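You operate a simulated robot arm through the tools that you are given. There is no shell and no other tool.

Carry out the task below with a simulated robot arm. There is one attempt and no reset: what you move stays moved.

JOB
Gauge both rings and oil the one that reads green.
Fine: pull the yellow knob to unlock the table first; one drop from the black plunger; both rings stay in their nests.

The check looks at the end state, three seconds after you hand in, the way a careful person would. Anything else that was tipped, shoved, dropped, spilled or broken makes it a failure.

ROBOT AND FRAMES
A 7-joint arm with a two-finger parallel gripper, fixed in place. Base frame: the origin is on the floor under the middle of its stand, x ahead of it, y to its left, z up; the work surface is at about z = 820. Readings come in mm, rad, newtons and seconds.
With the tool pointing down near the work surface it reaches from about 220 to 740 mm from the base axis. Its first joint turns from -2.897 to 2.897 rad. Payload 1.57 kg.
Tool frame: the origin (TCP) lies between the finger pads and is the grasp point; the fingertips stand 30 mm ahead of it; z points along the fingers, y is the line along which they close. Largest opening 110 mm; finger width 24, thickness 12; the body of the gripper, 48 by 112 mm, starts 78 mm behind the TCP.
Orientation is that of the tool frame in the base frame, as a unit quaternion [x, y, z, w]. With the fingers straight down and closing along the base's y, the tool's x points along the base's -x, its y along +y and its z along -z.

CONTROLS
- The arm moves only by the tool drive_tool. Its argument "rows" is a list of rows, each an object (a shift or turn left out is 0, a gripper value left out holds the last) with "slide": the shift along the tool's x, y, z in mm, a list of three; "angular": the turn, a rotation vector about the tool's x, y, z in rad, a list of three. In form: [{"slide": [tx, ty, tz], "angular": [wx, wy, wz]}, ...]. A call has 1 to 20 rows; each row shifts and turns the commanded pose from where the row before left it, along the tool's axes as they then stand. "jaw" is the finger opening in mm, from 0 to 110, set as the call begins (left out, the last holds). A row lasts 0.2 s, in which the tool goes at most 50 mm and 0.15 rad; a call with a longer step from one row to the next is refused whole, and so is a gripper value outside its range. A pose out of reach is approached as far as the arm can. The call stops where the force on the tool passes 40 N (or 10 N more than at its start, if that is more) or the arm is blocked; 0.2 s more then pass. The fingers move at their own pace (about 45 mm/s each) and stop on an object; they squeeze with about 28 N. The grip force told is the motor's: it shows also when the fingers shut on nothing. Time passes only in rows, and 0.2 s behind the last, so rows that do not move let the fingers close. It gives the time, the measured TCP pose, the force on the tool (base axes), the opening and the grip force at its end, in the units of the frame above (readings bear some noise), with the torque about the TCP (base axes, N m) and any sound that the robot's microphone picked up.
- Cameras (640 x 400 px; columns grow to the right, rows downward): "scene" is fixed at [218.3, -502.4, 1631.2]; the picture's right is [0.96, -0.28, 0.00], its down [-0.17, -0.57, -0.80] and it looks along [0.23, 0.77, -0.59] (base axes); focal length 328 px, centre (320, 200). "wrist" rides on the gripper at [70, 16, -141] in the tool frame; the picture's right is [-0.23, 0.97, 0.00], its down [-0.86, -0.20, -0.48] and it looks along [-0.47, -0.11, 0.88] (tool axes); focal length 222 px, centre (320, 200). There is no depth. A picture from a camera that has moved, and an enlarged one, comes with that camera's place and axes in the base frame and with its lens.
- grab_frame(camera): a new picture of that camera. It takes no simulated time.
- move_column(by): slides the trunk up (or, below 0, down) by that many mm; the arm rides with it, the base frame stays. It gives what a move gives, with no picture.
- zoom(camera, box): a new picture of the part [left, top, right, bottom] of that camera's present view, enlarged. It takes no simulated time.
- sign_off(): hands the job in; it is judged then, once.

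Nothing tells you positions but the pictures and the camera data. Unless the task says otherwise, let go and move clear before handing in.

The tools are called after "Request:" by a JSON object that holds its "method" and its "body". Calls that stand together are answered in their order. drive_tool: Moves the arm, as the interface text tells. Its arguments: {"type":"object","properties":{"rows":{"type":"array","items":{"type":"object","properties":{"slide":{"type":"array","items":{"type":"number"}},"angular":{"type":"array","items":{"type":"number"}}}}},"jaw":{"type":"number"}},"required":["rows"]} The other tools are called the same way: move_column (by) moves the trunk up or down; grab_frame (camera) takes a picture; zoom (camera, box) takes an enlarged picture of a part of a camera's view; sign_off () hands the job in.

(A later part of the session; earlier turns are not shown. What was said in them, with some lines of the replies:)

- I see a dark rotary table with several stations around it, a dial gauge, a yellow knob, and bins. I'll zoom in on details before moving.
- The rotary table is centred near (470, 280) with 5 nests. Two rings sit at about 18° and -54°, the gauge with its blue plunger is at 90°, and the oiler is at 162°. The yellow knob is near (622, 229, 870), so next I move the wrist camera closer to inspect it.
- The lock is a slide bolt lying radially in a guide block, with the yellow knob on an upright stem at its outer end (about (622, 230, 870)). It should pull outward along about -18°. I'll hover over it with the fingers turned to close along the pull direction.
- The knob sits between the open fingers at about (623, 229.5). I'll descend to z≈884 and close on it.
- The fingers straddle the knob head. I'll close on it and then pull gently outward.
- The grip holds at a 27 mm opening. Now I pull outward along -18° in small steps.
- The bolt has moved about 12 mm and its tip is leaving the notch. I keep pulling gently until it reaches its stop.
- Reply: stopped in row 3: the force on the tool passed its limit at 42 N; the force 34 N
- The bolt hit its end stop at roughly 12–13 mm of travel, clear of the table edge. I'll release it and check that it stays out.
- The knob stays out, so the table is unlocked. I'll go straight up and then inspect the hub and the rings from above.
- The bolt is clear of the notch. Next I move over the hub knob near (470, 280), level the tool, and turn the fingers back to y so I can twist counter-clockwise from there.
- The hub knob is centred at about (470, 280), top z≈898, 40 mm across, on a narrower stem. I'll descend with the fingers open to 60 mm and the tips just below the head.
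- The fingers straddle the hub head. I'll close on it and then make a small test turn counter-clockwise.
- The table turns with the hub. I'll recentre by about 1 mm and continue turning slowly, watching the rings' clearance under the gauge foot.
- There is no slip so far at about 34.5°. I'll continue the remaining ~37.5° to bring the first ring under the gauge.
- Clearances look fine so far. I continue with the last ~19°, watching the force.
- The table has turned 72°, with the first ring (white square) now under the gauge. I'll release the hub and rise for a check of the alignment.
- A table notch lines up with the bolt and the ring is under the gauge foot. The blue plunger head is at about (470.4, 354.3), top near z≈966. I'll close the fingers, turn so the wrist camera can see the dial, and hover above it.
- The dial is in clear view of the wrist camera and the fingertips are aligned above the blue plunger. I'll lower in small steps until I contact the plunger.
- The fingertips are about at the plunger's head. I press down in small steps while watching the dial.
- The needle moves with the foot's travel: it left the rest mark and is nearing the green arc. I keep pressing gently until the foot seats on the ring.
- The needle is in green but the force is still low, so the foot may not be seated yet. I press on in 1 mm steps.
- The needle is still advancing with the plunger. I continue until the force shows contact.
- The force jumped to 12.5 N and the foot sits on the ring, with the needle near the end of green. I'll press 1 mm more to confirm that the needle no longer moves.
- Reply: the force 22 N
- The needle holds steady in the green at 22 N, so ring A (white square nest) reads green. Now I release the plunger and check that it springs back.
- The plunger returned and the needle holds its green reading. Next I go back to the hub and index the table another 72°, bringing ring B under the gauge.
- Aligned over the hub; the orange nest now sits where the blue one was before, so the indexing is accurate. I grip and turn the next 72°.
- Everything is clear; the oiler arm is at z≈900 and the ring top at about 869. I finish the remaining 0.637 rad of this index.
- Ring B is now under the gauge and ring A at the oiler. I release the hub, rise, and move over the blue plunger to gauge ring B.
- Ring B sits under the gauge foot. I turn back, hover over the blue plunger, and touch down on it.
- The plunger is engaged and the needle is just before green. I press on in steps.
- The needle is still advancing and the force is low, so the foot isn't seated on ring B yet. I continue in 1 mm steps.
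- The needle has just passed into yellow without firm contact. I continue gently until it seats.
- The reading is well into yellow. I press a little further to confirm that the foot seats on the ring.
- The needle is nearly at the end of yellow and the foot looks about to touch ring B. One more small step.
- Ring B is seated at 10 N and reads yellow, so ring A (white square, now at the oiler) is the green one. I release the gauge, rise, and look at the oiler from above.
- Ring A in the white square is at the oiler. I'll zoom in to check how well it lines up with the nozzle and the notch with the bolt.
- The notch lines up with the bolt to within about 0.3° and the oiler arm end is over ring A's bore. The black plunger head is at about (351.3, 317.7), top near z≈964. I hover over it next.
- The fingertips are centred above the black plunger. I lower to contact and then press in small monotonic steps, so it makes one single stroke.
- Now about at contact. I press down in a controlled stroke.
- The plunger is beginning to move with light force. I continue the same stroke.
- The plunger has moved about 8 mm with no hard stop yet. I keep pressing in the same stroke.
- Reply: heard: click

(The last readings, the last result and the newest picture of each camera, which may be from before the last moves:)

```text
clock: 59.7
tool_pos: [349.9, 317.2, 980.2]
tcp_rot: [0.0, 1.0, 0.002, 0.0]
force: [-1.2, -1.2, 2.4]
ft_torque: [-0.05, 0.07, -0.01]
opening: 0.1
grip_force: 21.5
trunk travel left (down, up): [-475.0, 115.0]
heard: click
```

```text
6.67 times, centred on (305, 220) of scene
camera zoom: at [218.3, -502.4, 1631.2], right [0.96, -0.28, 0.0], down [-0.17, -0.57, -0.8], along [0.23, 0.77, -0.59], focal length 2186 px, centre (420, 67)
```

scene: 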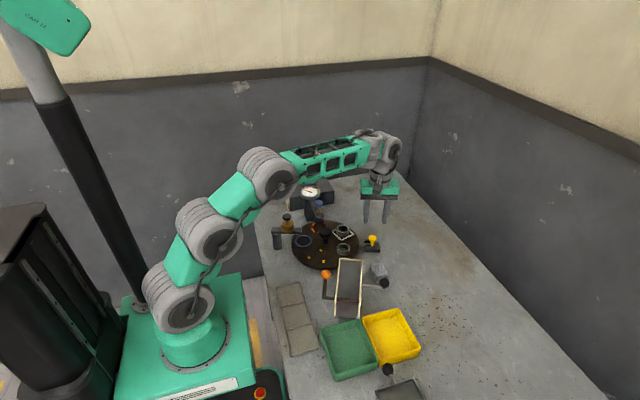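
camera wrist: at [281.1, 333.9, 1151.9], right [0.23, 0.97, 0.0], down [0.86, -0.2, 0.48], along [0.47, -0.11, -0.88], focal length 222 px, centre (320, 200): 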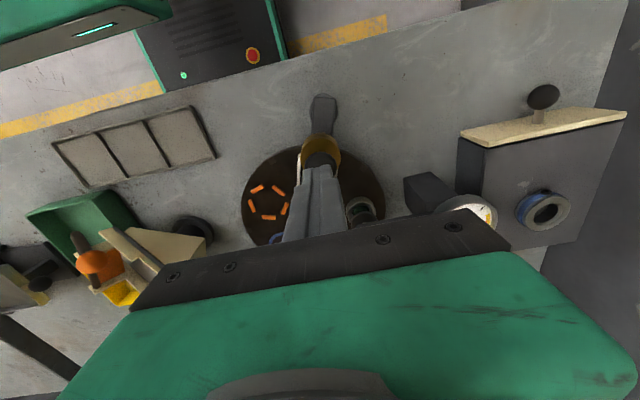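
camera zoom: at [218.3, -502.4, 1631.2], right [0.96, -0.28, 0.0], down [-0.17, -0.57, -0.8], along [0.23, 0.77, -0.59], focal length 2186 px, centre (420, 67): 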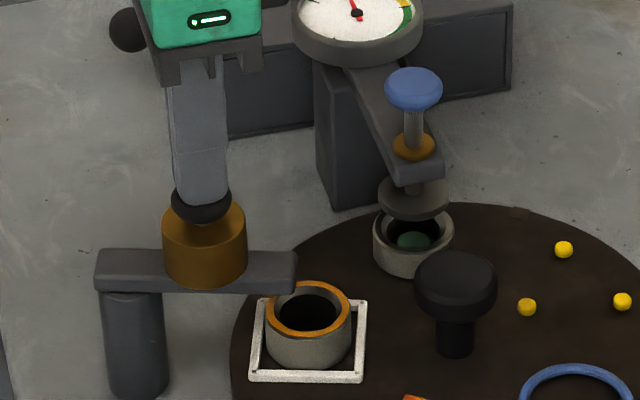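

A click was heard and ring A's rim now shows amber oil, so one drop was delivered. I lift straight off in one smooth motion.

Request:
{"method": "drive_tool", "body": {"rows": [{"slide": [0, 0, -10]}, {"slide": [0, 0, -20]}, {"slide": [0, 0, -40]}, {"slide": [0, 0, -45]}, {"slide": [0, 0, -45]}, {"slide": [0, 0, 0]}]}}

Request:
{"method": "grab_frame", "body": {"camera": "wrist"}}

Request:
{"method": "zoom", "body": {"camera": "scene", "box": [265, 180, 395, 270]}}

Request:
{"method": "zoom", "body": {"camera": "scene", "box": [275, 190, 335, 250]}}

```text
clock: 61.1
tool_pos: [351.3, 317.7, 1139.6]
tcp_rot: [-0.001, 1.0, 0.001, 0.0]
force: [0.0, 0.2, 0.2]
ft_torque: [-0.02, 0.05, -0.02]
opening: 0.0
grip_force: 21.4
trunk travel left (down, up): [-475.0, 115.0]
```

```text
taken
camera wrist: at [281.8, 334.0, 1282.2], right [0.23, 0.97, 0.0], down [0.86, -0.2, 0.48], along [0.47, -0.11, -0.88], focal length 222 px, centre (320, 200)
```

wrist: 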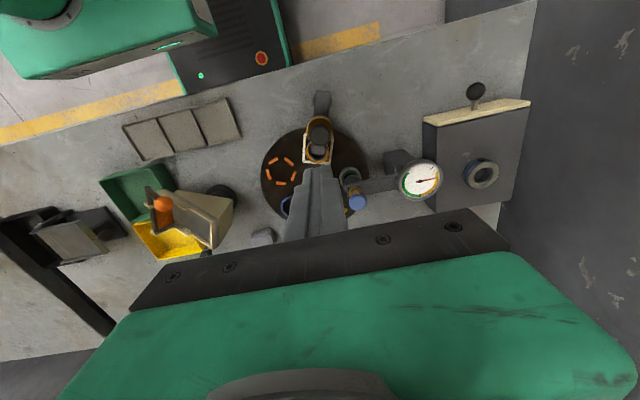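

```text
4.44 times, centred on (330, 225) of scene
camera zoom: at [218.3, -502.4, 1631.2], right [0.96, -0.28, 0.0], down [-0.17, -0.57, -0.8], along [0.23, 0.77, -0.59], focal length 1457 px, centre (276, 89)
```

zoom: 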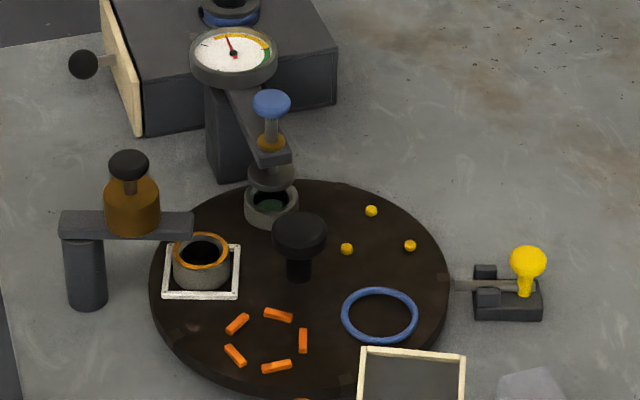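

```text
6.67 times, centred on (305, 220) of scene
camera zoom: at [218.3, -502.4, 1631.2], right [0.96, -0.28, 0.0], down [-0.17, -0.57, -0.8], along [0.23, 0.77, -0.59], focal length 2186 px, centre (420, 67)
```

zoom: 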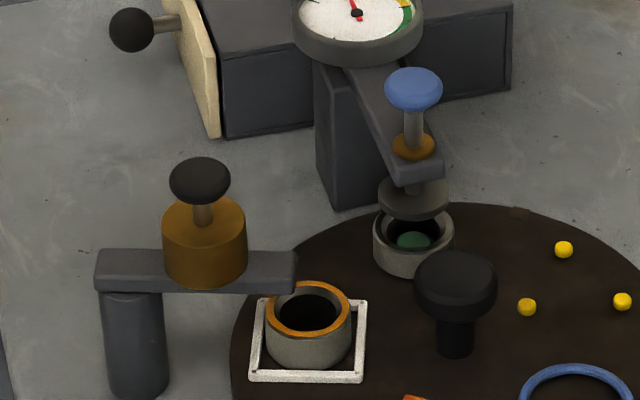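

Ring A is oiled, the black plunger is back up, and both rings sit in their nests. One last full look before handing in.

Request:
{"method": "grab_frame", "body": {"camera": "scene"}}

Request:
{"method": "zoom", "body": {"camera": "scene", "box": [260, 240, 440, 400]}}

```text
taken
```

scene: 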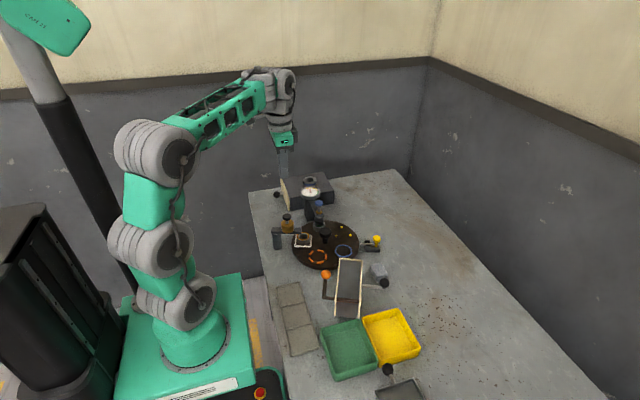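

```text
2.50 times, centred on (350, 320) of scene
camera zoom: at [218.3, -502.4, 1631.2], right [0.96, -0.28, 0.0], down [-0.17, -0.57, -0.8], along [0.23, 0.77, -0.59], focal length 820 px, centre (245, -100)
```

zoom: 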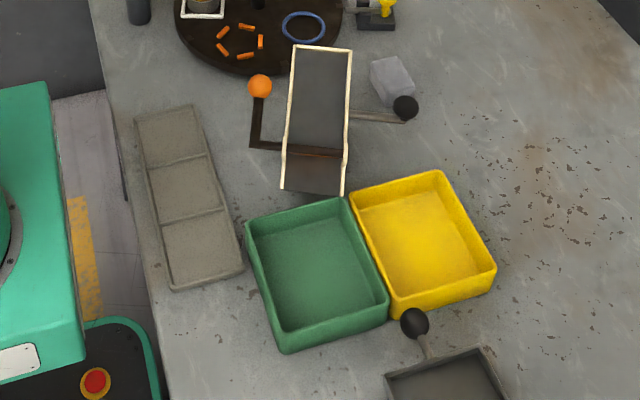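

Nothing else was disturbed. Both rings have been gauged, the green one has its one drop of oil, and the arm is clear, so I hand in.

Request:
{"method": "sign_off", "body": {}}

```text
The job is handed in.
```

I gauged both rings and oiled the green one with one drop from the black plunger. The job is handed in, but no result from the check has come back.

- **Lock:** I pulled the yellow knob out to its stop before turning the table. It stayed out, and I left it that way.
- **Gauging:** The ring in the white square nest read green, steady with the gauge foot firmly on the ring. The other ring, the one with green in its centre, read yellow.
- **Oiling:** I turned the table so the green ring was under the oiler and pressed the black plunger in one stroke. It clicked, and the ring's rim turned amber.
- **End state:** Both rings are in their nests and both plungers are back up. The arm is clear above the table, and in the last pictures nothing else looked moved.
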